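You operate a simulated robot arm through the tools that you are given. There is no shell and no other tool. Be economical: measure what you need, move in short steps, check, and stop when the job is done.

The job below is to be done with a simulated robot arm. You get a single attempt, and the scene is never put back.

Task
Swap the cream tape on the rack for the green tape from the tape drawer.
Fine: Cream tape into the drawer, the new roll onto the same spindle. Shut the drawer.

It is judged by the outcome, as a careful person would: the job done as asked, and still so three seconds after it is handed in. It fails if anything else is knocked over, pushed out of place, dropped, spilled or broken.

Robot
A 6-joint arm with a two-finger parallel gripper on a trunk, on a base that drives. Base frame: it is fixed to the floor where the robot stands at the start and does not move with it; the origin is under the middle of the robot, x ahead of it, y to its left, z up. Units: mm, rad, N and s.
With the tool pointing down near the work surface it reaches from about 460 to 880 mm from the robot's upright axis, wherever it stands. Its first joint turns from -2.007 to 2.007 rad. Places, roughly: brown tape roll (6x6x3 cm) [1000, 200, 1000]; cradle catch [-100, 800, 1000]; cream tape roll (6x6x3 cm) [900, 100, 1000]; drawer lock [700, 0, 700]; front spindle of the tape rack [900, 100, 900]; inside of the tape drawer [800, 200, 800]; reel brake [800, 0, 1000]; slider clamp [600, 100, 1000]; tape drawer [800, 100, 800]; winding knob [700, 200, 1000]. Payload 4.2 kg.
The tool frame sits at the grasp point between the pads (the TCP): z along the fingers, y along the line on which they close. The tips reach 23 mm beyond it. The gripper opens to 94 mm. The fingers are 38 mm wide and 10 mm thick; the gripper's body (54 by 96 mm) begins 39 mm behind the TCP.
Orientation is that of the tool frame in the base frame, as a unit quaternion [x, y, z, w]. With the fingers straight down and closing along the base's y, the tool's x points along the base's -x, its y along +y and its z along -z.

Tools
- The arm moves only by the tool servo_tool. Its argument "motion" is one flat list of numbers, 6 for each row, row after row: the shift along the base's x, y, z in units of 30 mm (1.0 is 30 mm), then the turn, a rotation vector about the base's x, y, z in units of 8 degrees (1.0 is 8 degrees). In form: [dx, dy, dz, rx, ry, rz, dx, dy, dz, rx, ry, rz, ...]. A call has 1 to 12 rows; each row shifts and turns the commanded pose from where the row before left it. "jaw" is the closure in counts, from 0 (fully open) to 255 (shut), set as the call begins (left out, the last holds). A call with a number of a shift or a turn outside -1 to 1 is refused whole. A row lasts 0.2 s, in which the tool goes at most 50 mm and 0.15 rad; a call with a longer step from one row to the next is refused whole, and so is a gripper value outside its range. Where a pose cannot be reached the arm comes as near as it can. A force on the tool above 40 N (or 10 N above the force at the start of the call, whichever is more), or a blocked arm, ends the call early, and 0.2 s more pass. Each finger travels about 108 mm/s and halts on what it meets, pressing with about 25 N; the grip force reading is that of the motor and also rises with nothing between the fingers. The clock runs only during rows and for 0.2 s after the last one: add rows that do not move to give the fingers time. It gives the time, the measured TCP pose, the force on the tool (base axes), the opening and the grip force at its end, in the units of the frame above (readings bear some noise), with the torque about the TCP (base axes, N m) and any sound that the robot's microphone picked up, and new pictures: "show" is both (left out), scene, wrist or none.
- Cameras (640 x 400 px; columns grow to the right, rows downward): "scene" is now at [236.1, 178.1, 1400.2]; the picture's right is [-0.14, -0.99, 0.00], its down [-0.56, 0.08, -0.83] and it looks along [0.82, -0.11, -0.56] (base axes); focal length 284 px, centre (320, 200). "wrist" rides on the gripper at [86, 16, -74] in the tool frame; the picture's right is [-0.18, 0.98, 0.00], its down [-0.58, -0.11, -0.81] and it looks along [-0.79, -0.15, 0.59] (tool axes); focal length 243 px, centre (320, 200). There is no depth. A picture from a camera that has moved, and an enlarged one, comes with that camera's place and axes in the base frame and with its lens. The place of the scene camera against the robot may be out by one fixed shift of up to 12 mm in any direction.
- raise_lower(by): slides the trunk up (or, below 0, down) by that many mm; the arm and the scene camera ride with it, the base frame stays. It gives what a move gives, with no picture.
- roll_base(legs): drives the robot by 1 to 6 legs, each [ahead, turn to the left] in mm and rad, along the robot's own axes; the way and the turn of a leg run together, so that a leg with both is an arc; at most 1500 mm and 3.142 rad a leg. The arm and the cameras ride along, it lands a little off, and it stops where it bumps. It gives what a move gives, and a new picture of the scene camera.
- head_to(pan, tilt): turns the head with the scene camera to pan (to the left, within 1.396 rad either way) and tilt (down, from -0.506 to 1.204), counted from straight ahead of the robot. It gives what a move gives, and a new picture of the scene camera.
- inspect(camera, box): a new picture of the part [left, top, right, bottom] of that camera's present view, enlarged. The clock stands still meanwhile.
- job_done(): hands the job in; it is judged then, once.

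Work in short steps. Places have to be worked out from the pictures, the camera data and where the tool is seen: move nearer, look again, correct. Check each grasp and each placing, and mend what went wrong. You have 120 turns and 260 pictures in all, those below and enlarged ones among them. Open the gripper and draw the arm clear of the work before you hand the job in, unless the task says otherwise; then end with one line.

The tools are called after ">>>" as name(argument=value, ...) on one line, values as JSON. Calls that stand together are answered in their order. servo_tool: Moves the arm, as the interface text tells. Its arguments: {"type":"object","properties":{"motion":{"type":"array"},"jaw":{"type":"number"},"show":{"type":"string","enum":["both","scene","wrist","none"]}},"required":["motion"]} The other tools are called the same way: raise_lower (by) slides the trunk up or down; roll_base (legs) drives the base; head_to (pan, tilt) turns the head that bears the scene camera; inspect (camera, box) takes an enlarged picture of a part of a camera's view; job_done () hands the job in.

At the start:

```text
time_s: 0.0
tcp_pos: [501.5, 24.5, 1240.7]
ee_rot: [0.0, 1.0, -0.001, 0.001]
ft_force: [1.8, 0.3, 0.5]
wrist_torque: [0.04, 0.0, 0.0]
grip_width: 94.1
gripper_force: 0.1
trunk travel left (down, up): [-750.0, 240.0]
robot x, y, heading: [1.9, 0.3, -0.002]
head pan, tilt: [-0.138, 0.599]
```

scene: 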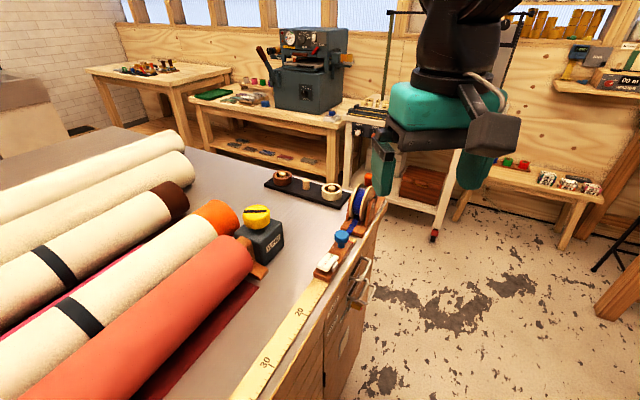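
wrist: 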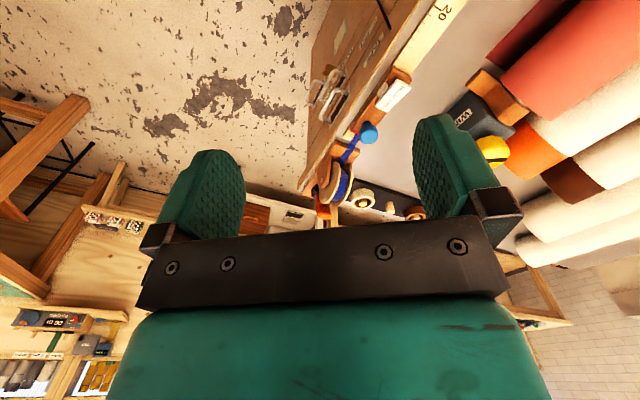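

The table lies ahead-left, with the rack (two rolls on a black bar) and the drawer front seen edge-on. I enlarge the work area.

>>> inspect(camera="scene", box=[220, 140, 420, 265])

>>> inspect(camera="scene", box=[260, 240, 420, 400])

```text
3.20 times, centred on (320, 202) of scene
camera zoom: at [236.1, 178.1, 1400.2], right [-0.14, -0.99, 0.0], down [-0.56, 0.08, -0.83], along [0.82, -0.11, -0.56], focal length 909 px, centre (320, 192)
```

zoom: 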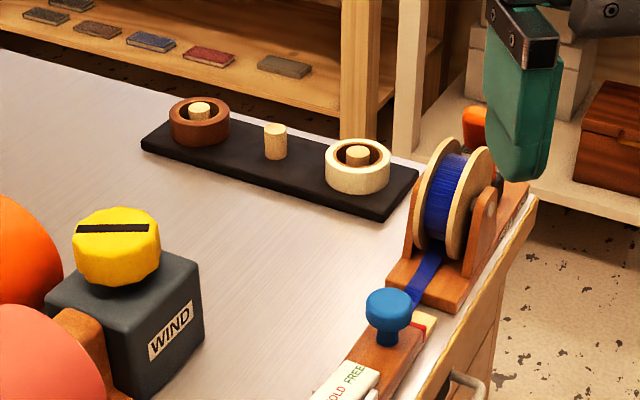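

```text
2.50 times, centred on (340, 320) of scene
camera zoom: at [236.1, 178.1, 1400.2], right [-0.14, -0.99, 0.0], down [-0.56, 0.08, -0.83], along [0.82, -0.11, -0.56], focal length 710 px, centre (270, -100)
```

zoom: 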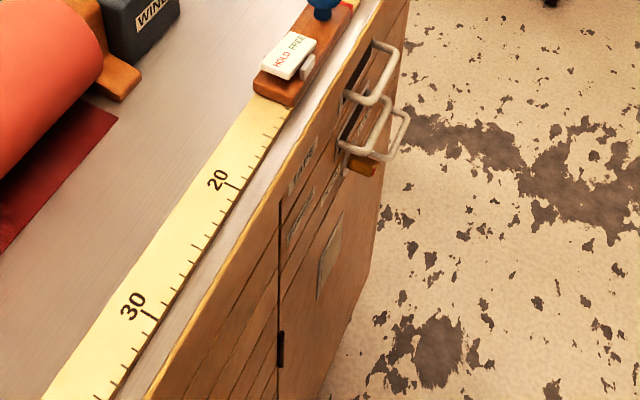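

I'll turn roughly parallel to the table front and advance a little, so that both rack and drawers fall in reach, then look.

>>> roll_base(legs=[[0, -0.6], [90, 0]])

>>> head_to(pan=0.5, tilt=0.75)

```text
time_s: 2.8
tcp_pos: [498.4, -321.0, 1240.6]
ee_rot: [0.302, 0.953, 0.001, 0.0]
ft_force: [0.1, 0.5, 0.0]
wrist_torque: [0.05, -0.01, 0.03]
grip_width: 93.9
gripper_force: 0.1
trunk travel left (down, up): [-750.0, 240.0]
robot x, y, heading: [75.7, -50.0, -0.62]
head pan, tilt: [-0.138, 0.599]
camera scene: at [371.8, -46.0, 1400.2], right [-0.68, -0.73, 0.0], down [-0.41, 0.39, -0.83], along [0.6, -0.56, -0.56], focal length 284 px, centre (320, 200)
```

scene: 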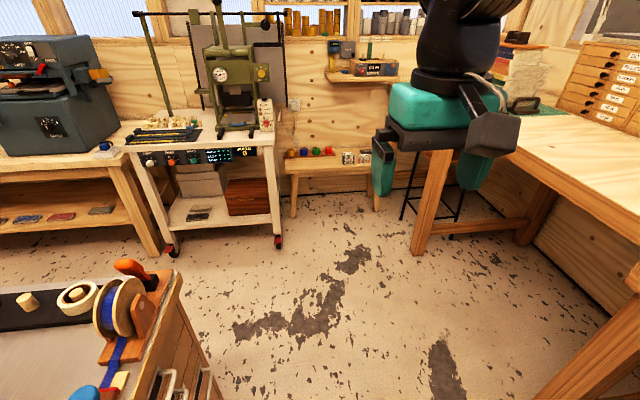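

```text
time_s: 3.8
tcp_pos: [498.4, -322.6, 1239.7]
ee_rot: [0.302, 0.953, 0.0, -0.001]
ft_force: [0.2, -0.7, 0.7]
wrist_torque: [0.0, -0.02, -0.02]
grip_width: 93.9
gripper_force: 0.1
trunk travel left (down, up): [-750.0, 240.0]
robot x, y, heading: [76.9, -54.1, -0.611]
head pan, tilt: [0.499, 0.75]
camera scene: at [389.6, 4.9, 1387.3], right [-0.12, -0.99, 0.0], down [-0.68, 0.08, -0.73], along [0.73, -0.08, -0.68], focal length 284 px, centre (320, 200)
```

scene: 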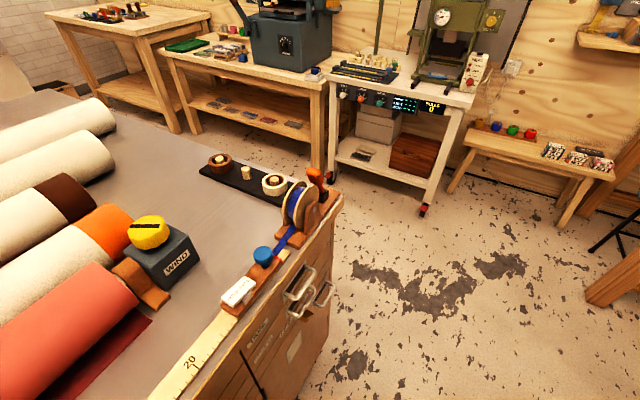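

Good view of the drawer front. I enlarge the rack and the drawer handles.

>>> inspect(camera="scene", box=[190, 140, 350, 240])

>>> inspect(camera="scene", box=[220, 250, 348, 330])

```text
4.00 times, centred on (270, 190) of scene
camera zoom: at [389.6, 4.9, 1387.3], right [-0.12, -0.99, 0.0], down [-0.68, 0.08, -0.73], along [0.73, -0.08, -0.68], focal length 1136 px, centre (520, 240)
```

zoom: 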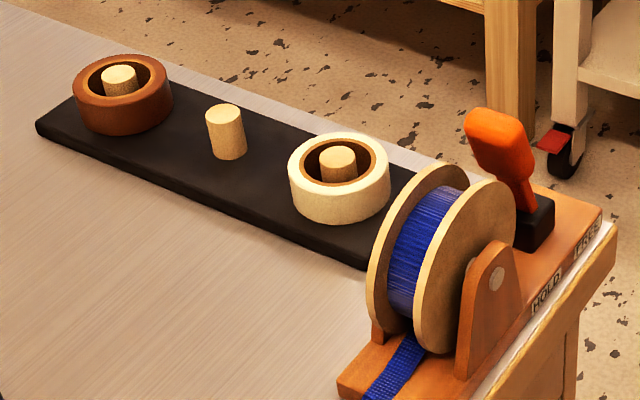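

```text
5.00 times, centred on (284, 290) of scene
camera zoom: at [389.6, 4.9, 1387.3], right [-0.12, -0.99, 0.0], down [-0.68, 0.08, -0.73], along [0.73, -0.08, -0.68], focal length 1420 px, centre (500, -250)
```

zoom: 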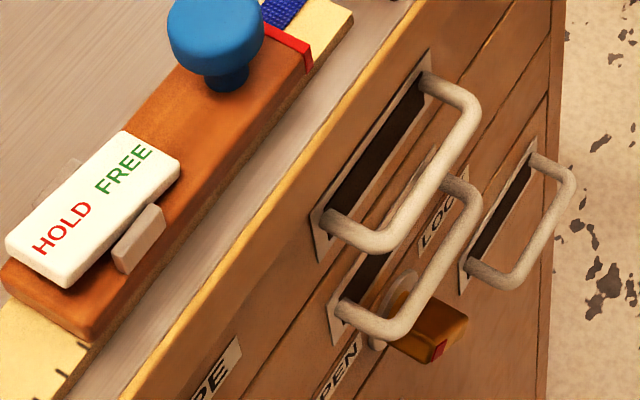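

The drawer front has two handles plus a lock lever with LOCK/OPEN labels. I lower the trunk to view the drawer front more squarely.

>>> raise_lower(by=-400)

>>> head_to(pan=0.75, tilt=0.45)

```text
time_s: 7.6
tcp_pos: [498.3, -321.8, 840.5]
ee_rot: [0.302, 0.953, 0.001, 0.0]
ft_force: [-0.3, -0.2, -0.6]
wrist_torque: [0.01, 0.01, -0.03]
grip_width: 94.1
gripper_force: 0.1
trunk travel left (down, up): [-350.0, 640.0]
robot x, y, heading: [76.2, -52.7, -0.613]
head pan, tilt: [0.499, 0.75]
```

```text
time_s: 8.4
tcp_pos: [498.2, -321.8, 839.3]
ee_rot: [0.303, 0.953, 0.0, 0.0]
ft_force: [0.7, 1.4, -0.2]
wrist_torque: [0.02, -0.03, 0.0]
grip_width: 93.8
gripper_force: 0.0
trunk travel left (down, up): [-350.0, 640.0]
robot x, y, heading: [73.3, -52.1, -0.613]
head pan, tilt: [0.75, 0.45]
camera scene: at [398.3, 26.9, 1013.6], right [0.13, -0.99, 0.0], down [-0.43, -0.06, -0.9], along [0.89, 0.12, -0.44], focal length 284 px, centre (320, 200)
```

scene: 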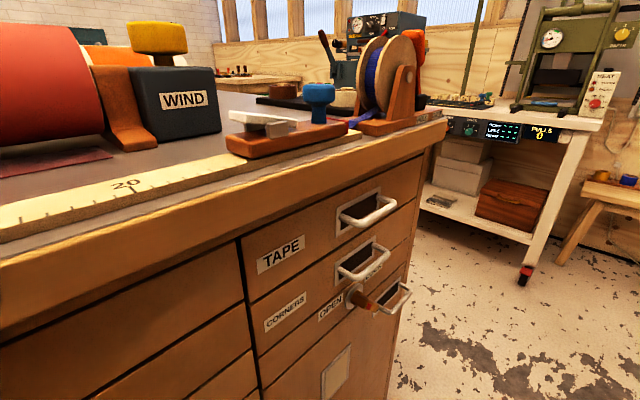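

>>> inspect(camera="scene", box=[240, 170, 432, 350])

>>> inspect(camera="scene", box=[300, 230, 428, 330])

```text
2.22 times, centred on (336, 260) of scene
camera zoom: at [398.3, 26.9, 1013.6], right [0.13, -0.99, 0.0], down [-0.43, -0.06, -0.9], along [0.89, 0.12, -0.44], focal length 631 px, centre (284, 67)
```

zoom: 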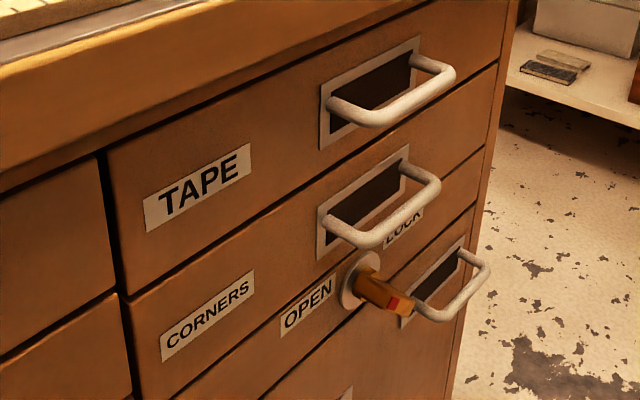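

```text
4.00 times, centred on (364, 280) of scene
camera zoom: at [398.3, 26.9, 1013.6], right [0.13, -0.99, 0.0], down [-0.43, -0.06, -0.9], along [0.89, 0.12, -0.44], focal length 1136 px, centre (144, -120)
```

zoom: 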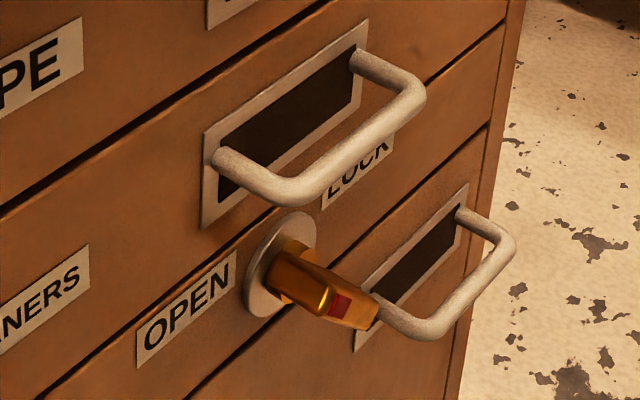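

TAPE is the top drawer; its lock state is unclear. I bring the wrist camera to view the front squarely (tool down, camera outward).

>>> servo_tool(motion=[0.356, 0.522, -0.09, 0, 0, 0.92, 0.356, 0.522, -0.09, 0, 0, 0.92, 0.356, 0.522, -0.09, 0, 0, 0.92, 0.356, 0.522, -0.09, 0, 0, 0.92, 0.356, 0.522, -0.09, 0, 0, 0.92, 0.356, 0.522, -0.09, 0, 0, 0.92, 0.356, 0.522, -0.09, 0, 0, 0.92, 0.356, 0.522, -0.09, 0, 0, 0.92, 0.356, 0.522, -0.09, 0, 0, 0.92, 0.356, 0.522, -0.09, 0, 0, 0.92, 0.356, 0.522, -0.09, 0, 0, 0.92, 0.356, 0.522, -0.09, 0, 0, 0.92])

```text
time_s: 11.0
tcp_pos: [626.3, -131.5, 808.4]
ee_rot: [-0.448, 0.894, 0.0, 0.0]
ft_force: [-0.2, 0.2, 0.4]
wrist_torque: [-0.04, -0.01, 0.0]
grip_width: 94.3
gripper_force: 0.0
trunk travel left (down, up): [-350.0, 640.0]
robot x, y, heading: [72.8, -50.8, -0.615]
head pan, tilt: [0.75, 0.45]
camera scene: at [398.3, 26.9, 1013.7], right [0.14, -0.99, 0.0], down [-0.43, -0.06, -0.9], along [0.89, 0.12, -0.44], focal length 284 px, centre (320, 200)
camera wrist: at [561.7, -191.3, 883.3], right [-0.68, 0.74, 0.0], down [0.44, 0.4, 0.81], along [0.59, 0.55, -0.59], focal length 243 px, centre (320, 200)
```

scene: 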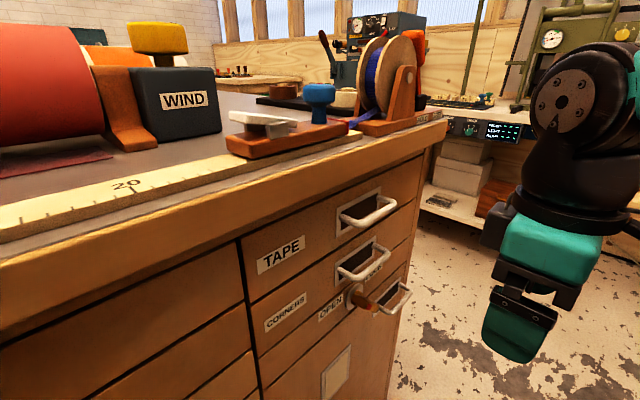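
wrist: 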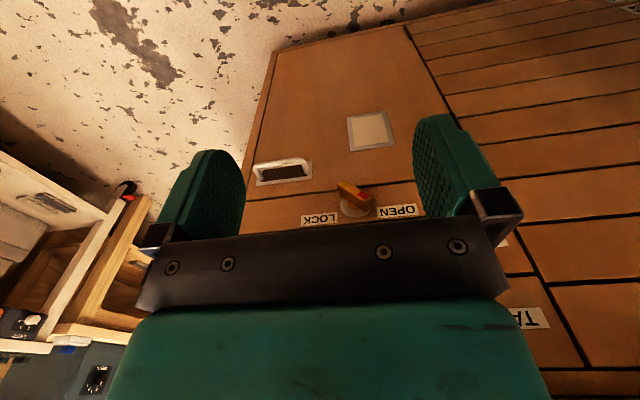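

>>> inspect(camera="wrist", box=[290, 160, 434, 250])

```text
4.44 times, centred on (362, 205) of wrist
camera zoom: at [561.7, -191.3, 883.3], right [-0.68, 0.74, 0.0], down [0.44, 0.4, 0.81], along [0.59, 0.55, -0.59], focal length 1078 px, centre (133, 178)
```

zoom: 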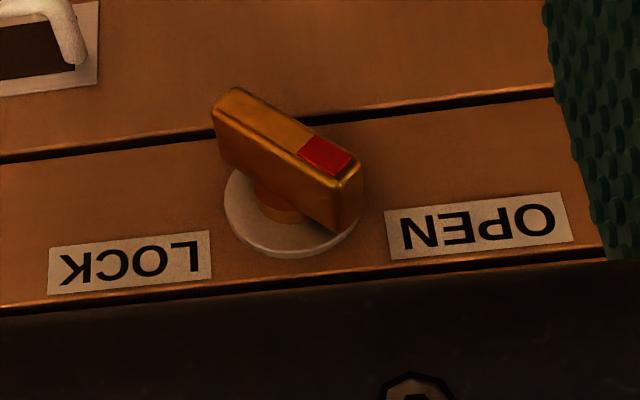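

The lock pointer is at OPEN. Now I turn the tool horizontal facing the drawer front, closing vertically, staying clear of it.

>>> servo_tool(motion=[0, 0, 0.1, 0.808, 0.1155, -0.577, 0, 0, 0.1, 0.808, 0.1155, -0.577, 0, 0, 0.1, 0.808, 0.1155, -0.577, 0, 0, 0.1, 0.808, 0.1155, -0.577, 0, 0, 0.1, 0.808, 0.1155, -0.577, 0, 0, 0.1, 0.808, 0.1155, -0.577, 0, 0, 0.1, 0.808, 0.1155, -0.577, 0, 0, 0.1, 0.808, 0.1155, -0.577, 0, 0, 0.1, 0.808, 0.1155, -0.577, 0, 0, 0.1, 0.808, 0.1155, -0.577, 0, 0, 0.1, 0.808, 0.1155, -0.577, 0, 0, 0.1, 0.808, 0.1155, -0.577], show="none")

>>> servo_tool(motion=[0, 0, 0, 0.808, 0.1155, -0.577, 0, 0, 0, 0.808, 0.1155, -0.577, 0, 0, 0, 0.808, 0.1155, -0.577, 0, 0, 0, 0, 0, 0])

```text
time_s: 13.6
tcp_pos: [626.7, -133.9, 844.9]
ee_rot: [0.085, 0.79, 0.576, 0.192]
ft_force: [0.4, 1.0, 0.8]
wrist_torque: [0.0, 0.01, 0.01]
grip_width: 93.9
gripper_force: 0.0
trunk travel left (down, up): [-350.0, 640.0]
robot x, y, heading: [72.5, -49.3, -0.612]
head pan, tilt: [0.75, 0.45]
```

```text
time_s: 14.6
tcp_pos: [627.4, -133.3, 843.1]
ee_rot: [0.224, 0.671, 0.671, 0.224]
ft_force: [-0.5, 0.3, 0.4]
wrist_torque: [0.01, 0.03, -0.02]
grip_width: 94.1
gripper_force: 0.0
trunk travel left (down, up): [-350.0, 640.0]
robot x, y, heading: [74.5, -52.7, -0.613]
head pan, tilt: [0.75, 0.45]
camera scene: at [398.3, 27.0, 1013.7], right [0.14, -0.99, 0.0], down [-0.43, -0.06, -0.9], along [0.89, 0.12, -0.44], focal length 284 px, centre (320, 200)
camera wrist: at [514.2, -140.1, 860.7], right [0.15, -0.11, 0.98], down [-0.02, -0.99, -0.11], along [0.99, 0.0, -0.15], focal length 243 px, centre (320, 200)
```

scene: 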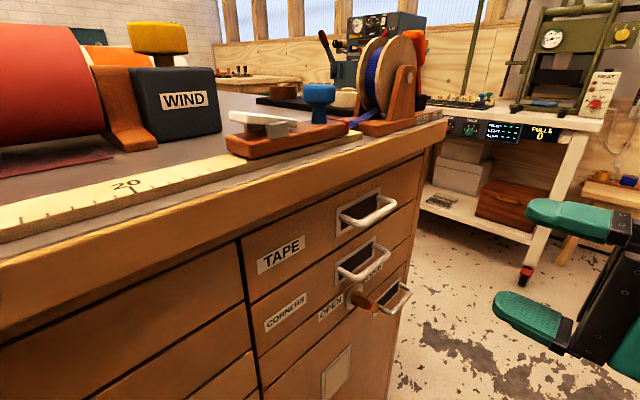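
wrist: 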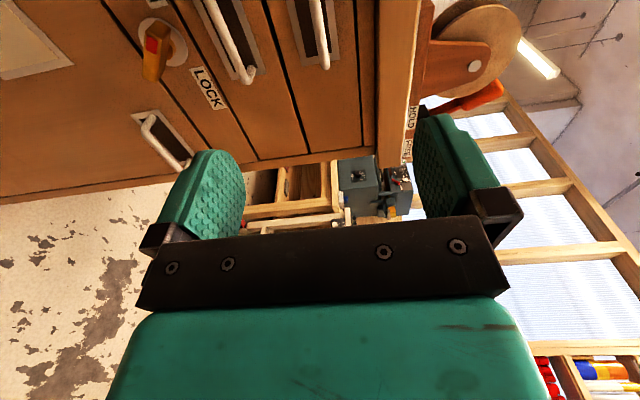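

The TAPE handle bar is at about (715, 1, 847) by both cameras. I partly close the jaws and approach to 40 mm short.

>>> servo_tool(motion=[0.3, 0.55, 0.02, 0, 0, 0, 0.3, 0.55, 0.02, 0, 0, 0, 0.3, 0.55, 0.02, 0, 0, 0, 0.3, 0.55, 0.02, 0, 0, 0, 0.3, 0.55, 0.02, 0, 0, 0, 0.3, 0.5, 0.02, 0, 0, 0, 0, 0, 0, 0, 0, 0], jaw=90)

```text
time_s: 16.2
tcp_pos: [682.2, -35.2, 845.4]
ee_rot: [0.224, 0.672, 0.67, 0.224]
ft_force: [0.7, -0.4, 0.5]
wrist_torque: [-0.07, -0.03, 0.02]
grip_width: 60.7
gripper_force: 0.1
trunk travel left (down, up): [-350.0, 640.0]
robot x, y, heading: [76.0, -55.9, -0.611]
head pan, tilt: [0.75, 0.45]
camera scene: at [398.4, 27.0, 1013.7], right [0.14, -0.99, 0.0], down [-0.43, -0.06, -0.9], along [0.89, 0.12, -0.44], focal length 284 px, centre (320, 200)
camera wrist: at [568.2, -43.0, 862.5], right [0.15, -0.11, 0.98], down [-0.02, -0.99, -0.11], along [0.99, 0.0, -0.15], focal length 243 px, centre (320, 200)
```

scene: 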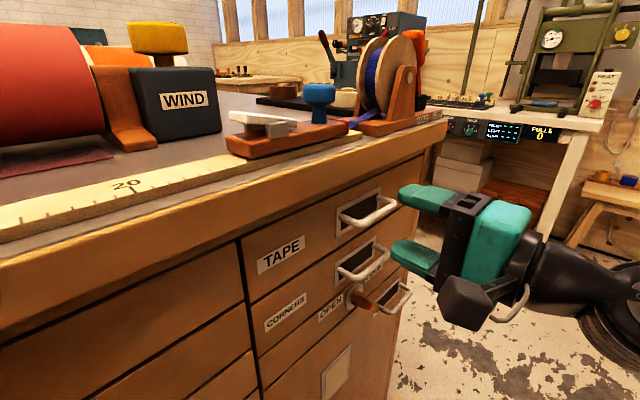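
wrist: 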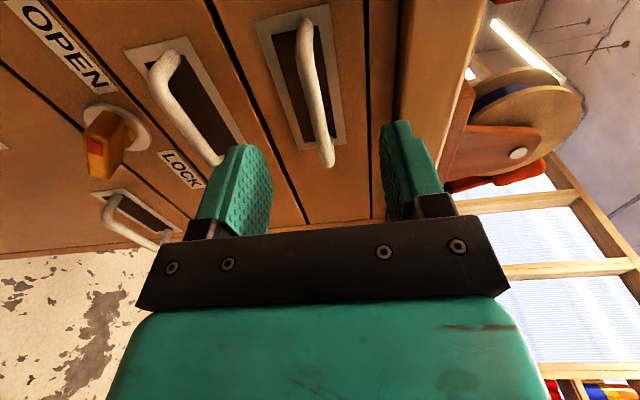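

Bar is centred between the fingers (z≈846, bar at d≈430). I advance 43 mm and close on it.

>>> servo_tool(motion=[0.217, 0.287, 0, 0, 0, 0, 0.217, 0.287, 0, 0, 0, 0, 0.217, 0.287, 0, 0, 0, 0, 0.217, 0.287, 0, 0, 0, 0], show="wrist")

>>> servo_tool(motion=[0, 0, 0, 0, 0, 0, 0, 0, 0, 0, 0, 0, 0, 0, 0, 0, 0, 0], jaw=235, show="both")

```text
time_s: 17.2
tcp_pos: [707.1, -0.9, 846.0]
ee_rot: [0.224, 0.671, 0.671, 0.223]
ft_force: [0.8, 0.3, -0.7]
wrist_torque: [0.0, -0.02, -0.03]
grip_width: 60.5
gripper_force: 0.1
trunk travel left (down, up): [-350.0, 640.0]
robot x, y, heading: [72.1, -51.5, -0.614]
head pan, tilt: [0.75, 0.45]
camera wrist: at [593.4, -7.3, 862.8], right [0.15, -0.11, 0.98], down [-0.02, -0.99, -0.11], along [0.99, 0.0, -0.15], focal length 243 px, centre (320, 200)
```

wrist: 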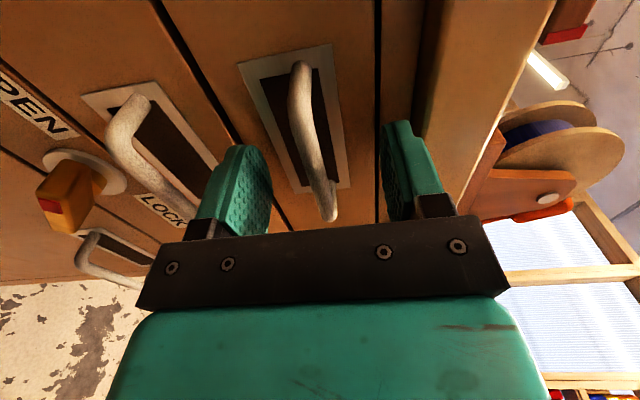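

```text
time_s: 18.0
tcp_pos: [706.4, -1.4, 844.4]
ee_rot: [0.225, 0.672, 0.669, 0.223]
ft_force: [-1.0, 1.5, -6.5]
wrist_torque: [-0.08, -0.1, -0.12]
grip_width: 8.6
gripper_force: 44.9
trunk travel left (down, up): [-350.0, 640.0]
robot x, y, heading: [74.9, -55.0, -0.614]
head pan, tilt: [0.75, 0.45]
camera scene: at [398.5, 27.1, 1013.5], right [0.14, -0.99, 0.0], down [-0.43, -0.06, -0.9], along [0.89, 0.12, -0.44], focal length 284 px, centre (320, 200)
camera wrist: at [593.5, -7.4, 862.1], right [0.15, -0.11, 0.98], down [-0.02, -0.99, -0.11], along [0.99, 0.0, -0.15], focal length 243 px, centre (320, 200)
```

scene: 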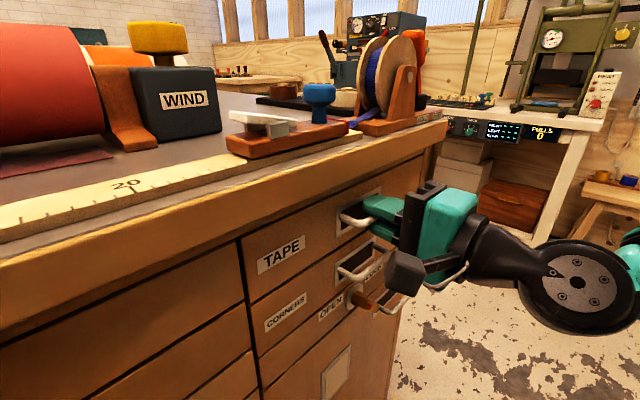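
wrist: 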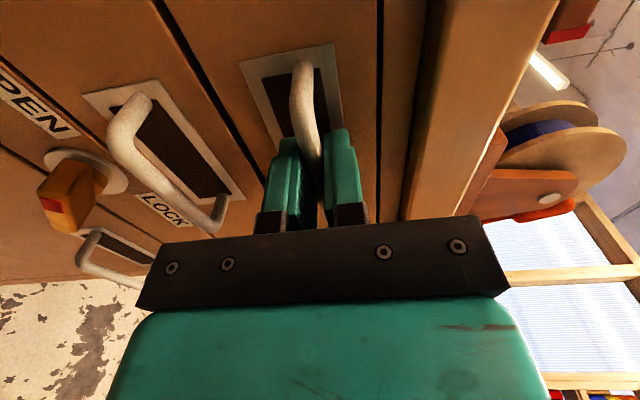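

Bar is gripped (8.6 mm). I pull outward 60 mm as a test.

>>> servo_tool(motion=[-0.2, -0.267, 0, 0, 0, 0, -0.2, -0.267, 0, 0, 0, 0, -0.2, -0.267, 0, 0, 0, 0, -0.2, -0.267, 0, 0, 0, 0, -0.2, -0.267, 0, 0, 0, 0, -0.2, -0.267, 0, 0, 0, 0], show="scene")

```text
time_s: 19.4
tcp_pos: [671.7, -49.2, 846.0]
ee_rot: [0.224, 0.673, 0.669, 0.222]
ft_force: [-14.5, 10.8, -28.6]
wrist_torque: [-0.23, -0.13, 0.23]
grip_width: 8.5
gripper_force: 45.1
trunk travel left (down, up): [-350.0, 640.0]
robot x, y, heading: [79.0, -51.5, -0.617]
head pan, tilt: [0.75, 0.45]
camera scene: at [398.5, 27.5, 1013.4], right [0.14, -0.99, 0.0], down [-0.43, -0.06, -0.9], along [0.89, 0.12, -0.44], focal length 284 px, centre (320, 200)
```

scene: 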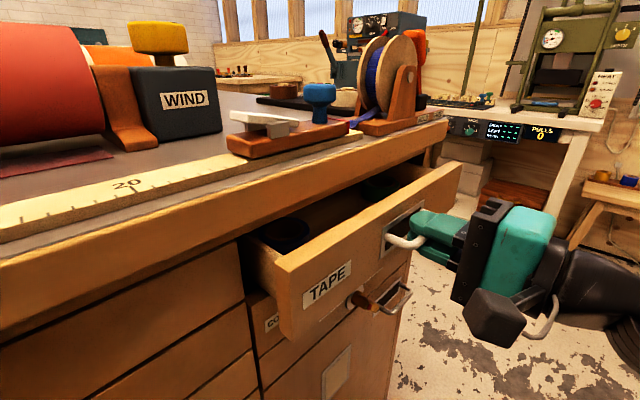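

The drawer opens freely. Some side and down load on the tool; I relax it slightly and pull 60 mm more.

>>> servo_tool(motion=[-0.04, 0.03, -0.1, 0, 0, 0, -0.2, -0.267, 0, 0, 0, 0, -0.2, -0.267, 0, 0, 0, 0, -0.2, -0.267, 0, 0, 0, 0, -0.2, -0.267, 0, 0, 0, 0, -0.2, -0.267, 0, 0, 0, 0, -0.2, -0.267, 0, 0, 0, 0], show="scene")

```text
time_s: 21.2
tcp_pos: [634.2, -100.4, 845.1]
ee_rot: [0.226, 0.669, 0.671, 0.228]
ft_force: [6.1, -3.9, -0.1]
wrist_torque: [0.2, 0.31, 0.54]
grip_width: 8.6
gripper_force: 45.4
trunk travel left (down, up): [-350.0, 640.0]
robot x, y, heading: [72.4, -51.3, -0.617]
head pan, tilt: [0.75, 0.45]
stopped in row 7: the force on the tool passed its limit at 44 N (the readings are from after the stop); the commanded pose is now the measured one
camera scene: at [398.8, 26.4, 1013.4], right [0.13, -0.99, 0.0], down [-0.43, -0.06, -0.9], along [0.89, 0.12, -0.44], focal length 284 px, centre (320, 200)
```

scene: 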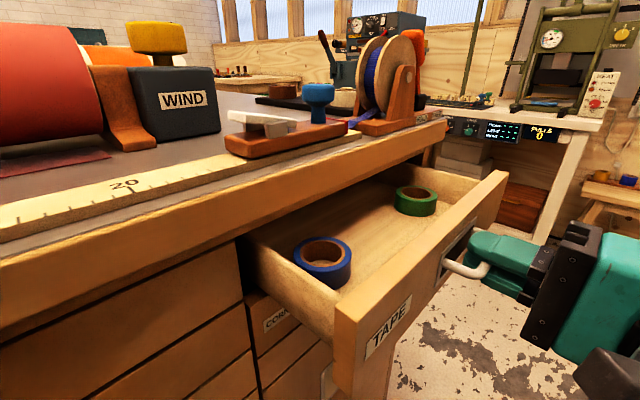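

Opened 122 mm; blue and green rolls are inside. I try a little further along the measured direction.

>>> servo_tool(motion=[0, 0, 0, 0, 0, 0, -0.15, -0.205, 0, 0, 0, 0, -0.15, -0.205, 0, 0, 0, 0, -0.15, -0.205, 0, 0, 0, 0, -0.15, -0.205, 0, 0, 0, 0], show="scene")

```text
time_s: 22.4
tcp_pos: [616.1, -123.2, 844.6]
ee_rot: [0.227, 0.669, 0.67, 0.227]
ft_force: [4.5, -2.0, -8.5]
wrist_torque: [0.24, 0.39, 0.28]
grip_width: 8.5
gripper_force: 44.9
trunk travel left (down, up): [-350.0, 640.0]
robot x, y, heading: [73.1, -53.6, -0.617]
head pan, tilt: [0.75, 0.45]
camera scene: at [398.9, 26.5, 1013.4], right [0.13, -0.99, 0.0], down [-0.43, -0.06, -0.9], along [0.89, 0.12, -0.44], focal length 284 px, centre (320, 200)
```

scene: 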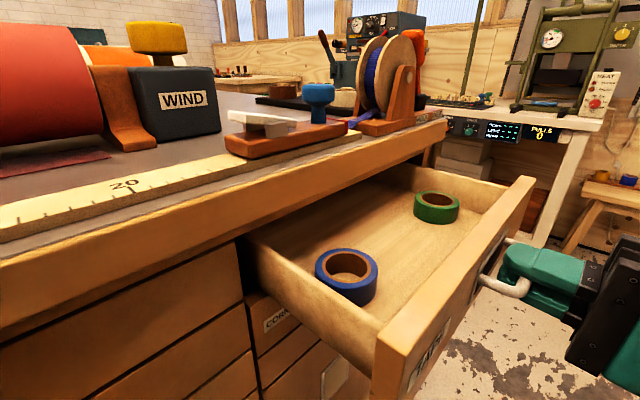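

It still moves; I pull another 48 mm for clearance.

>>> servo_tool(motion=[0.03, -0.02, -0.03, 0, 0, 0, -0.16, -0.216, 0, 0, 0, 0, -0.16, -0.216, 0, 0, 0, 0, -0.16, -0.216, 0, 0, 0, 0, -0.16, -0.216, 0, 0, 0, 0, -0.16, -0.216, 0, 0, 0, 0, -0.16, -0.216, 0, 0, 0, 0], show="scene")

```text
time_s: 23.9
tcp_pos: [598.7, -149.3, 845.0]
ee_rot: [0.228, 0.677, 0.664, 0.223]
ft_force: [-2.8, 0.4, -7.8]
wrist_torque: [-0.23, -0.26, -0.36]
grip_width: 8.9
gripper_force: 45.5
out of reach, approached as far as the arm can: row 6, 7
trunk travel left (down, up): [-350.0, 640.0]
robot x, y, heading: [76.7, -51.9, -0.611]
head pan, tilt: [0.75, 0.45]
stopped in row 7: the force on the tool passed its limit at 44 N (the readings are from after the stop); the commanded pose is now the measured one
camera scene: at [398.5, 26.9, 1013.8], right [0.14, -0.99, 0.0], down [-0.43, -0.06, -0.9], along [0.89, 0.12, -0.44], focal length 284 px, centre (320, 200)
```

scene: 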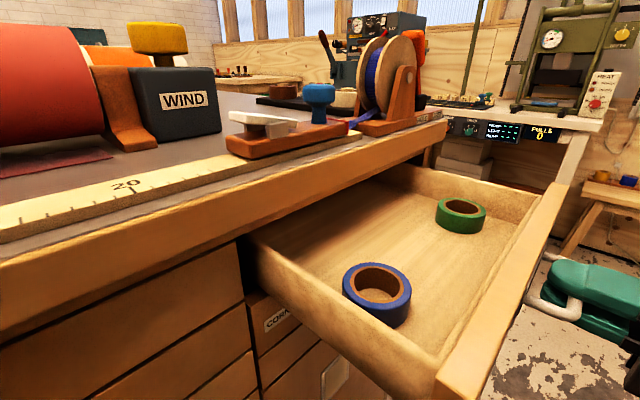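

Reach limit hit with 183 mm open — plenty. I release and slide away along the handle direction, then outward.

>>> servo_tool(motion=[0, 0, 0, 0, 0, 0, 0, 0, 0, 0, 0, 0, 0, 0, 0, 0, 0, 0], jaw=90, show="none")

>>> servo_tool(motion=[0.6, -0.45, 0, 0, 0, 0, 0.6, -0.45, 0, 0, 0, 0, 0.6, -0.45, 0, 0, 0, 0, 0.6, -0.45, 0, 0, 0, 0, 0.2, -0.6, 0, 0, 0, 0, 0.2, -0.6, 0, 0, 0, 0, 0, -0.6, 0, 0, 0, 0], show="scene")

```text
time_s: 24.7
tcp_pos: [598.6, -149.4, 845.9]
ee_rot: [0.227, 0.675, 0.665, 0.224]
ft_force: [-0.4, 0.0, 0.3]
wrist_torque: [-0.03, 0.01, -0.02]
grip_width: 60.8
gripper_force: 0.0
trunk travel left (down, up): [-350.0, 640.0]
robot x, y, heading: [74.8, -51.9, -0.614]
head pan, tilt: [0.75, 0.45]
```

```text
time_s: 26.3
tcp_pos: [688.9, -247.0, 849.7]
ee_rot: [0.231, 0.678, 0.66, 0.225]
ft_force: [0.6, 0.2, 0.5]
wrist_torque: [-0.05, 0.04, 0.01]
grip_width: 61.0
gripper_force: 0.1
out of reach, approached as far as the arm can: row 7
trunk travel left (down, up): [-350.0, 640.0]
robot x, y, heading: [72.8, -49.3, -0.615]
head pan, tilt: [0.75, 0.45]
camera scene: at [398.4, 26.9, 1013.7], right [0.14, -0.99, 0.0], down [-0.43, -0.06, -0.9], along [0.89, 0.12, -0.44], focal length 284 px, centre (320, 200)
```

scene: 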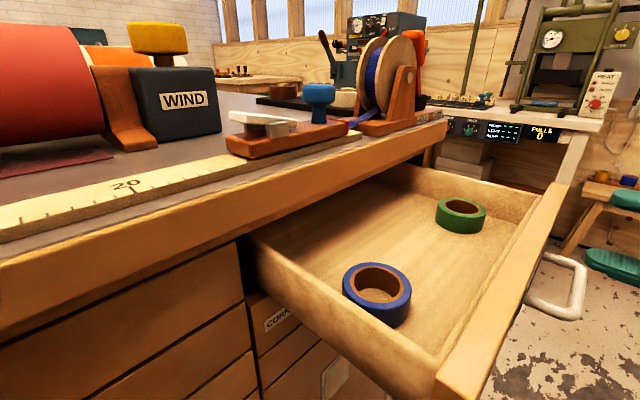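

Clear of the handle. I raise the trunk 300 mm, then turn the tool downward again.

>>> raise_lower(by=300)

>>> servo_tool(motion=[0, 0, 0, -0.8, 0.6, 0, 0, 0, 0, -0.8, 0.6, 0, 0, 0, 0, -0.8, 0.6, 0, 0, 0, 0, -0.8, 0.6, 0, 0, 0, 0, -0.8, 0.6, 0, 0, 0, 0, -0.8, 0.6, 0, 0, 0, 0, -0.8, 0.6, 0, 0, 0, 0, -0.8, 0.6, 0, 0, 0, 0, -0.8, 0.6, 0, 0, 0, 0, -0.8, 0.6, 0, 0, 0, 0, -0.8, 0.6, 0], show="none", jaw=0)

>>> head_to(pan=0.55, tilt=0.75)

```text
time_s: 29.3
tcp_pos: [689.6, -246.3, 1149.1]
ee_rot: [0.231, 0.679, 0.66, 0.224]
ft_force: [-0.6, -0.2, 0.4]
wrist_torque: [-0.02, 0.0, 0.0]
grip_width: 60.7
gripper_force: 0.1
trunk travel left (down, up): [-650.0, 340.0]
robot x, y, heading: [72.3, -48.9, -0.621]
head pan, tilt: [0.75, 0.45]
```

```text
time_s: 31.7
tcp_pos: [689.3, -246.5, 1149.7]
ee_rot: [0.316, 0.949, 0.001, 0.006]
ft_force: [0.1, -0.8, -0.5]
wrist_torque: [0.04, -0.03, 0.03]
grip_width: 93.9
gripper_force: 0.0
trunk travel left (down, up): [-650.0, 340.0]
robot x, y, heading: [74.5, -51.9, -0.613]
head pan, tilt: [0.75, 0.45]
```

```text
time_s: 32.5
tcp_pos: [690.4, -247.7, 1149.3]
ee_rot: [0.317, 0.948, 0.003, 0.007]
ft_force: [-0.6, 0.4, 0.2]
wrist_torque: [-0.01, -0.04, -0.02]
grip_width: 94.2
gripper_force: 0.0
trunk travel left (down, up): [-650.0, 340.0]
robot x, y, heading: [72.5, -47.6, -0.619]
head pan, tilt: [0.55, 0.75]
camera scene: at [390.1, 9.1, 1287.3], right [-0.06, -1.0, 0.0], down [-0.68, 0.04, -0.73], along [0.73, -0.05, -0.68], focal length 284 px, centre (320, 200)
```

scene: 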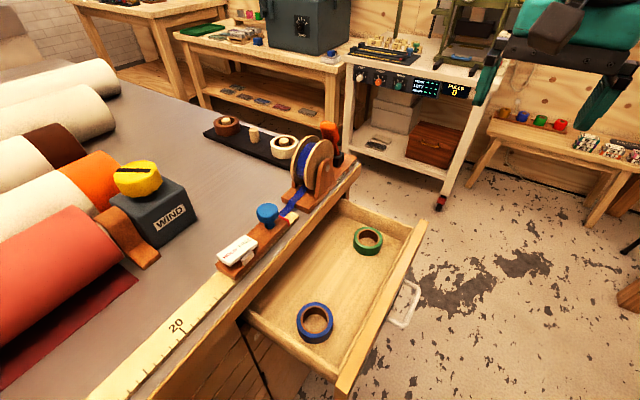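

Cream roll is estimated at (913, 53, top ≈968), rack running inward. I keep this yaw (closing across the table edge), jaws to ~75 mm, and hover above it.

>>> servo_tool(motion=[0.62, 0.833, -0.1, 0, 0, 0, 0.62, 0.833, -0.1, 0, 0, 0, 0.62, 0.833, -0.1, 0, 0, 0, 0.62, 0.833, -0.1, 0, 0, 0, 0.62, 0.833, -0.1, 0, 0, 0, 0.62, 0.833, -0.1, 0, 0, 0, 0.62, 0.833, -0.1, 0, 0, 0, 0.62, 0.833, -0.1, 0, 0, 0, 0.62, 0.833, -0.1, 0, 0, 0, 0.62, 0.833, -0.1, 0, 0, 0, 0.62, 0.833, -0.1, 0, 0, 0, 0.62, 0.833, -0.1, 0, 0, 0], jaw=51)

```text
time_s: 35.1
tcp_pos: [789.4, -49.2, 1103.5]
ee_rot: [0.318, 0.948, 0.002, 0.007]
ft_force: [-0.5, 0.1, 1.3]
wrist_torque: [0.04, -0.01, -0.02]
grip_width: 75.2
gripper_force: 0.1
out of reach, approached as far as the arm can: row 6, 7, 8, 9, 10, 11, 12
trunk travel left (down, up): [-650.0, 340.0]
robot x, y, heading: [77.2, -54.8, -0.616]
head pan, tilt: [0.55, 0.75]
camera scene: at [390.1, 8.9, 1287.2], right [-0.07, -1.0, 0.0], down [-0.68, 0.04, -0.73], along [0.73, -0.05, -0.68], focal length 284 px, centre (320, 200)
camera wrist: at [730.2, 16.2, 1177.6], right [0.74, 0.67, 0.01], down [0.39, -0.44, 0.81], along [0.55, -0.6, -0.58], focal length 243 px, centre (320, 200)
```

scene: 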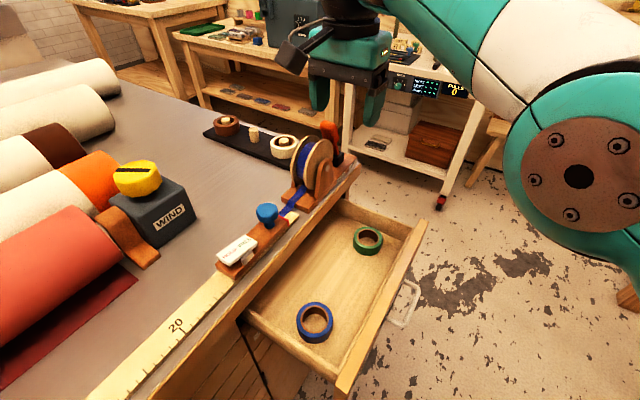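
wrist: 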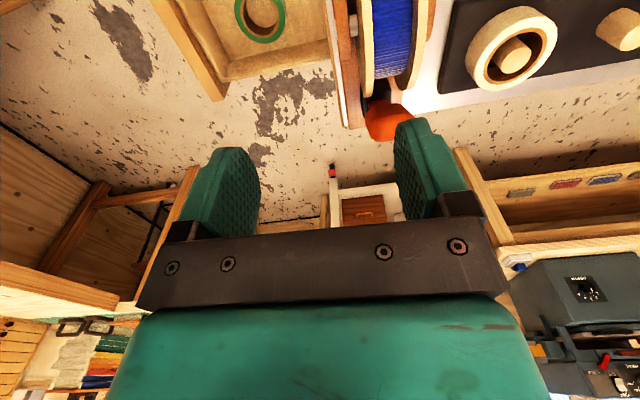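

At this trunk height the arm can't stretch that far. I raise the trunk 200 mm and come at the roll from above.

>>> raise_lower(by=200)

>>> servo_tool(motion=[0, 0, -1, 0, 0, 0, 0, 0, -1, 0, 0, 0, 0.3, 0.25, -1, 0, 0, 0, 0.6, 0.5, -1, 0, 0, 0, 0.6, 0.5, -1, 0, 0, 0, 0.6, 0.5, -1, 0, 0, 0, 0.6, 0.5, -0.5, 0, 0, 0, 0.6, 0.5, 0, 0, 0, 0, 0.3, 0.35, 0, 0, 0, 0, 0, 0, 0, 0, 0, 0])

```text
time_s: 37.2
tcp_pos: [789.6, -50.2, 1302.7]
ee_rot: [0.317, 0.948, 0.002, 0.007]
ft_force: [0.0, -0.5, 0.3]
wrist_torque: [0.01, -0.02, -0.03]
grip_width: 75.1
gripper_force: 0.0
trunk travel left (down, up): [-850.0, 140.0]
robot x, y, heading: [72.8, -52.0, -0.615]
head pan, tilt: [0.55, 0.75]
```

```text
time_s: 39.4
tcp_pos: [810.7, -4.9, 1124.7]
ee_rot: [0.316, 0.949, 0.003, 0.007]
ft_force: [0.5, 0.6, 0.3]
wrist_torque: [0.01, -0.01, 0.02]
grip_width: 75.4
gripper_force: 0.1
out of reach, approached as far as the arm can: row 5, 6, 7, 8, 9
trunk travel left (down, up): [-850.0, 140.0]
robot x, y, heading: [72.7, -53.0, -0.618]
head pan, tilt: [0.55, 0.75]
camera scene: at [390.1, 9.1, 1487.2], right [-0.07, -1.0, 0.0], down [-0.68, 0.04, -0.73], along [0.73, -0.05, -0.68], focal length 284 px, centre (320, 200)
camera wrist: at [751.4, 61.5, 1199.0], right [0.74, 0.68, 0.01], down [0.39, -0.44, 0.81], along [0.55, -0.59, -0.58], focal length 243 px, centre (320, 200)
```

scene: 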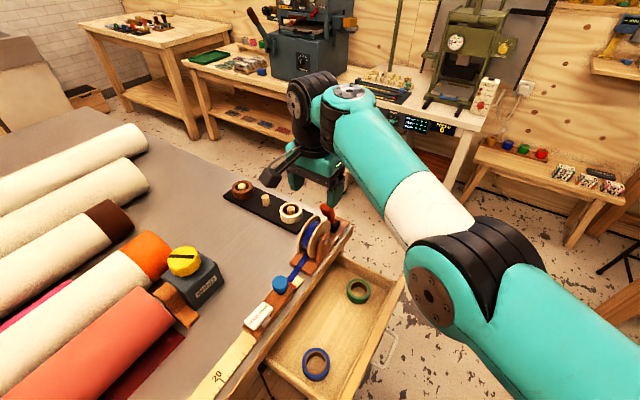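
wrist: 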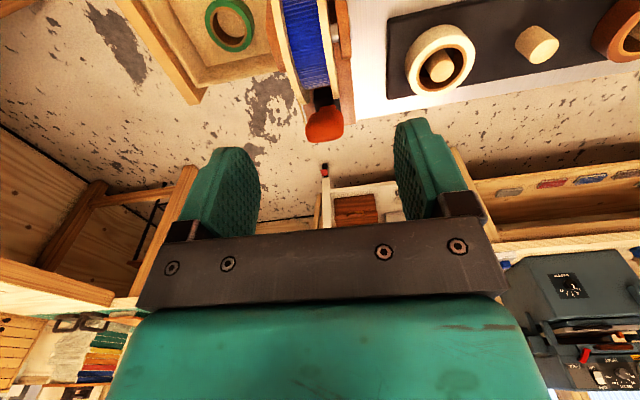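

Still short at this height. I raise the trunk another 120 mm and descend relative to the shoulder, where reach is greater.

>>> raise_lower(by=120)

>>> servo_tool(motion=[0, 0, -1, 0, 0, 0, 0, 0, -1, 0, 0, 0, 0, 0, -1, 0, 0, 0, 0, 0, -1, 0, 0, 0, 0.2, 0.1, -1, 0, 0, 0, 0.6, 0.3, -0.6, 0, 0, 0, 0.6, 0.3, 0, 0, 0, 0, 0.6, 0.3, 0, 0, 0, 0, 0.6, 0.3, 0, 0, 0, 0, 0.6, 0.3, 0, 0, 0, 0])

```text
time_s: 40.9
tcp_pos: [812.0, -5.0, 1245.5]
ee_rot: [0.316, 0.949, 0.002, 0.007]
ft_force: [0.2, -0.3, -0.2]
wrist_torque: [-0.04, 0.01, 0.01]
grip_width: 75.3
gripper_force: 0.1
trunk travel left (down, up): [-970.0, 20.0]
robot x, y, heading: [78.3, -51.9, -0.609]
head pan, tilt: [0.55, 0.75]
```

```text
time_s: 43.1
tcp_pos: [804.7, -2.2, 1088.3]
ee_rot: [0.317, 0.948, 0.002, 0.007]
ft_force: [0.6, 0.1, 0.8]
wrist_torque: [0.01, 0.03, 0.01]
grip_width: 75.1
gripper_force: 0.0
out of reach, approached as far as the arm can: row 5, 6, 7, 8, 9, 10
trunk travel left (down, up): [-970.0, 20.0]
robot x, y, heading: [76.3, -51.8, -0.615]
head pan, tilt: [0.55, 0.75]
camera scene: at [390.1, 9.1, 1607.2], right [-0.07, -1.0, 0.0], down [-0.68, 0.04, -0.73], along [0.73, -0.05, -0.68], focal length 284 px, centre (320, 200)
camera wrist: at [745.0, 63.3, 1162.6], right [0.74, 0.68, 0.01], down [0.39, -0.44, 0.81], along [0.55, -0.59, -0.58], focal length 243 px, centre (320, 200)
```

scene: 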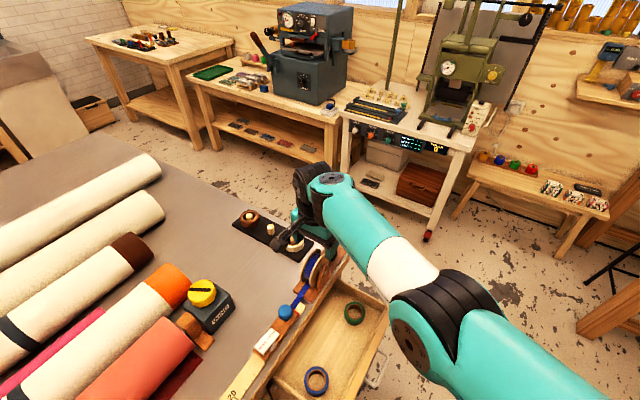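
wrist: 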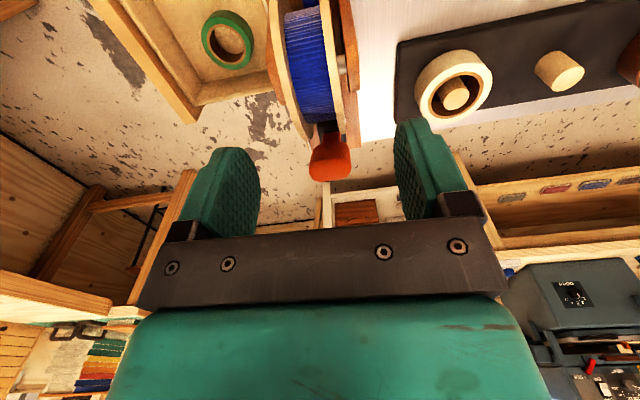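

Reach seems limited by this yaw. I test turning the tool 40° so that its x axis points back at the robot, then extend.

>>> servo_tool(motion=[0, 0, 0.5, 0, 0, 1, 0, 0, 0.5, 0, 0, 1, 0, 0, 0, 0, 0, 1, 0, 0, 0, 0, 0, 1, 0, 0, 0, 0, 0, 1, 0.5, 0.3, 0, 0, 0, 0, 0.6, 0.3, 0, 0, 0, 0, 0.6, 0.3, 0, 0, 0, 0, 0.6, 0.3, 0, 0, 0, 0, 0.6, 0.3, 0, 0, 0, 0], show="wrist")

```text
time_s: 45.3
tcp_pos: [810.9, 0.5, 1119.9]
ee_rot: [-0.027, 1.0, 0.005, 0.007]
ft_force: [-0.5, -0.3, -0.3]
wrist_torque: [-0.06, 0.01, 0.03]
grip_width: 75.0
gripper_force: 0.1
out of reach, approached as far as the arm can: row 6, 7, 8, 9, 10
trunk travel left (down, up): [-970.0, 20.0]
robot x, y, heading: [75.4, -53.7, -0.611]
head pan, tilt: [0.55, 0.75]
camera wrist: at [722.3, 13.0, 1194.1], right [0.13, 0.99, 0.01], down [0.58, -0.09, 0.81], along [0.81, -0.1, -0.58], focal length 243 px, centre (320, 200)
```

wrist: 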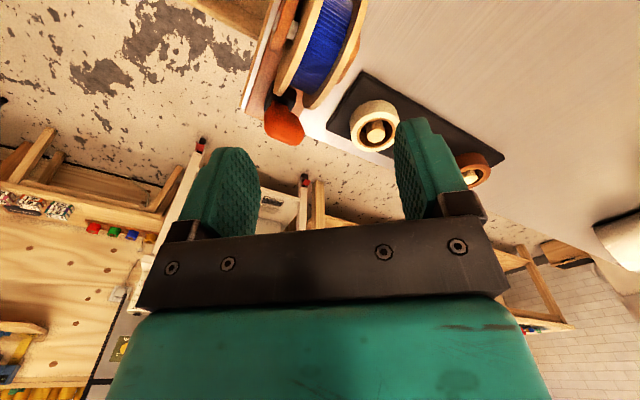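

735 mm is the true limit here, and driving nearer would crowd the open drawer. Better is standing off the table's right end, at about (1100, -470). I first retract the arm high.

>>> servo_tool(motion=[0, 0, 1, 0, 0, 0, 0, 0, 1, 0, 0, 0, 0, 0, 1, 0, 0, 0, -0.8, -0.8, 0.5, 0, 0, 0, -1, -1, 0, 0, 0, 0, -1, -1, 0, 0, 0, 0, -1, -1, 0, 0, 0, 0, -1, -1, 0, 0, 0, 0, -1, -1, 0, 0, 0, 0, -1, -1, 0, 0, 0, 0, -1, -1, 0, 0, 0, 0, -1, -1, 0, 0, 0, 0], show="none")

>>> head_to(pan=0.0, tilt=0.5)

```text
time_s: 47.9
tcp_pos: [799.3, -196.1, 1222.5]
ee_rot: [-0.027, 1.0, 0.005, 0.005]
ft_force: [0.7, 0.1, 0.2]
wrist_torque: [-0.08, -0.01, 0.04]
grip_width: 75.1
gripper_force: 0.0
out of reach, approached as far as the arm can: row 5, 6, 7, 8, 9, 10, 11, 12
trunk travel left (down, up): [-970.0, 20.0]
robot x, y, heading: [71.9, -54.6, -0.617]
head pan, tilt: [0.55, 0.75]
```

```text
time_s: 48.9
tcp_pos: [799.8, -195.8, 1222.6]
ee_rot: [-0.026, 1.0, 0.004, 0.006]
ft_force: [0.3, 0.3, -0.2]
wrist_torque: [0.01, -0.01, 0.02]
grip_width: 75.1
gripper_force: 0.1
trunk travel left (down, up): [-970.0, 20.0]
robot x, y, heading: [73.7, -52.0, -0.615]
head pan, tilt: [0.0, 0.499]
camera scene: at [381.7, -38.0, 1629.2], right [-0.58, -0.82, 0.0], down [-0.39, 0.28, -0.88], along [0.72, -0.51, -0.48], focal length 284 px, centre (320, 200)
```

scene: 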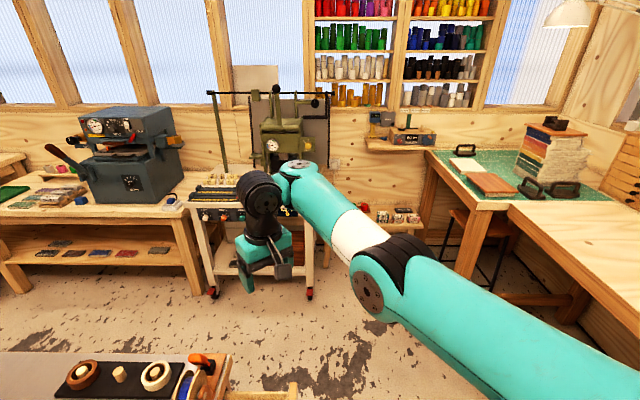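

My commanded pose had run well beyond reach in earlier pushes, so I first bring it back: retract further toward the robot's front.

>>> servo_tool(motion=[-1, -0.8, 0, 0, 0, 0, -1, -0.8, 0, 0, 0, 0, -1, -0.8, 0, 0, 0, 0, -1, -0.8, 0, 0, 0, 0, -1, -0.8, 0, 0, 0, 0, -1, -0.8, 0, 0, 0, 0, -1, -0.8, 0, 0, 0, 0, -1, -0.8, 0, 0, 0, 0, -1, -0.8, 0, 0, 0, 0, -1, -0.8, 0, 0, 0, 0], show="none")

```text
time_s: 51.1
tcp_pos: [769.5, -461.5, 1211.0]
ee_rot: [-0.027, 1.0, 0.007, 0.003]
ft_force: [-0.1, -0.3, 1.0]
wrist_torque: [-0.02, 0.01, 0.01]
grip_width: 75.3
gripper_force: 0.1
out of reach, approached as far as the arm can: row 1, 2, 3, 4, 5, 6, 7, 8, 9, 10
trunk travel left (down, up): [-970.0, 20.0]
robot x, y, heading: [76.4, -56.4, -0.611]
head pan, tilt: [0.0, 0.499]
```

The commanded pose is still just outside; I bring it back further and verify it tracks.

>>> servo_tool(motion=[-0.9, 0.5, 0, 0, 0, 0, -0.9, 0.5, 0, 0, 0, 0, -0.9, 0.5, 0, 0, 0, 0, -0.9, 0.5, 0, 0, 0, 0, -0.9, 0.5, 0, 0, 0, 0, -0.9, 0.5, 0, 0, 0, 0, -0.9, 0.5, 0, 0, 0, 0, -0.9, 0.5, 0, 0, 0, 0], show="none")

```text
time_s: 52.9
tcp_pos: [774.3, -451.4, 1211.1]
ee_rot: [-0.028, 1.0, 0.006, 0.003]
ft_force: [-0.1, -0.5, 0.0]
wrist_torque: [-0.02, 0.02, 0.02]
grip_width: 75.3
gripper_force: 0.1
out of reach, approached as far as the arm can: row 1, 2, 3, 4, 5, 6, 7, 8
trunk travel left (down, up): [-970.0, 20.0]
robot x, y, heading: [75.1, -56.5, -0.615]
head pan, tilt: [0.0, 0.499]
```

>>> servo_tool(motion=[-1, 0.57, 0, 0, 0, 0, -1, 0.57, 0, 0, 0, 0, -1, 0.57, 0, 0, 0, 0, -1, 0.57, 0, 0, 0, 0, -1, 0.57, 0, 0, 0, 0, -1, 0.57, 0, 0, 0, 0, -1, 0.57, 0, 0, 0, 0, -1, 0.57, 0, 0, 0, 0, -1, 0.57, 0, 0, 0, 0, -1, 0.57, 0, 0, 0, 0, -1, 0.57, 0, 0, 0, 0, -1, 0.57, 0, 0, 0, 0], show="none")

```text
time_s: 55.5
tcp_pos: [796.7, -349.7, 1211.0]
ee_rot: [-0.027, 1.0, 0.006, 0.001]
ft_force: [1.3, -0.1, -0.8]
wrist_torque: [0.0, 0.0, -0.02]
grip_width: 75.1
gripper_force: 0.1
out of reach, approached as far as the arm can: row 1, 2, 3, 4, 5, 6, 7, 8, 9, 10, 11, 12
trunk travel left (down, up): [-970.0, 20.0]
robot x, y, heading: [76.6, -53.5, -0.612]
head pan, tilt: [0.0, 0.499]
```

>>> servo_tool(motion=[-1, 0, 0, 0, 0, 0, -1, 0, 0, 0, 0, 0, -1, 0, 0, 0, 0, 0, -1, 0, 0, 0, 0, 0, -1, 0, 0, 0, 0, 0, -1, 0, 0, 0, 0, 0, -1, 0, 0, 0, 0, 0, -1, 0, 0, 0, 0, 0], show="none")

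```text
time_s: 57.3
tcp_pos: [796.3, -360.8, 1211.7]
ee_rot: [-0.027, 1.0, 0.006, 0.002]
ft_force: [-0.1, 0.1, -0.7]
wrist_torque: [0.0, -0.01, 0.01]
grip_width: 75.3
gripper_force: 0.1
out of reach, approached as far as the arm can: row 1, 2, 3, 4, 5, 6, 7, 8
trunk travel left (down, up): [-970.0, 20.0]
robot x, y, heading: [74.5, -52.1, -0.616]
head pan, tilt: [0.0, 0.499]
```

The straight arm seems stuck at a singular stretch. I try moving down plus a small test of the response.

>>> servo_tool(motion=[0, 0, -1, 0, 0, 0, 0, 0, -1, 0, 0, 0, 0, 0, -1, 0, 0, 0, 0, 0, -1, 0, 0, 0], show="scene")

```text
time_s: 58.3
tcp_pos: [829.4, -367.7, 1186.5]
ee_rot: [-0.027, 0.999, 0.017, -0.004]
ft_force: [0.2, -1.2, 0.4]
wrist_torque: [-0.01, 0.01, -0.05]
grip_width: 74.9
gripper_force: 0.1
out of reach, approached as far as the arm can: row 1, 2, 3, 4
trunk travel left (down, up): [-970.0, 20.0]
robot x, y, heading: [75.4, -49.4, -0.614]
head pan, tilt: [0.0, 0.499]
camera scene: at [381.8, -38.1, 1629.2], right [-0.58, -0.82, 0.0], down [-0.39, 0.28, -0.88], along [0.72, -0.51, -0.48], focal length 284 px, centre (320, 200)
```

scene: 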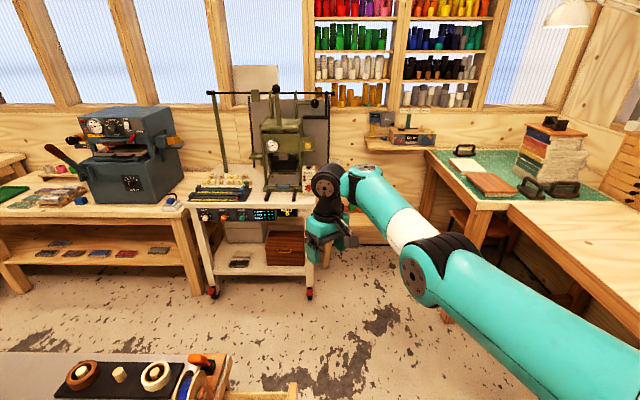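

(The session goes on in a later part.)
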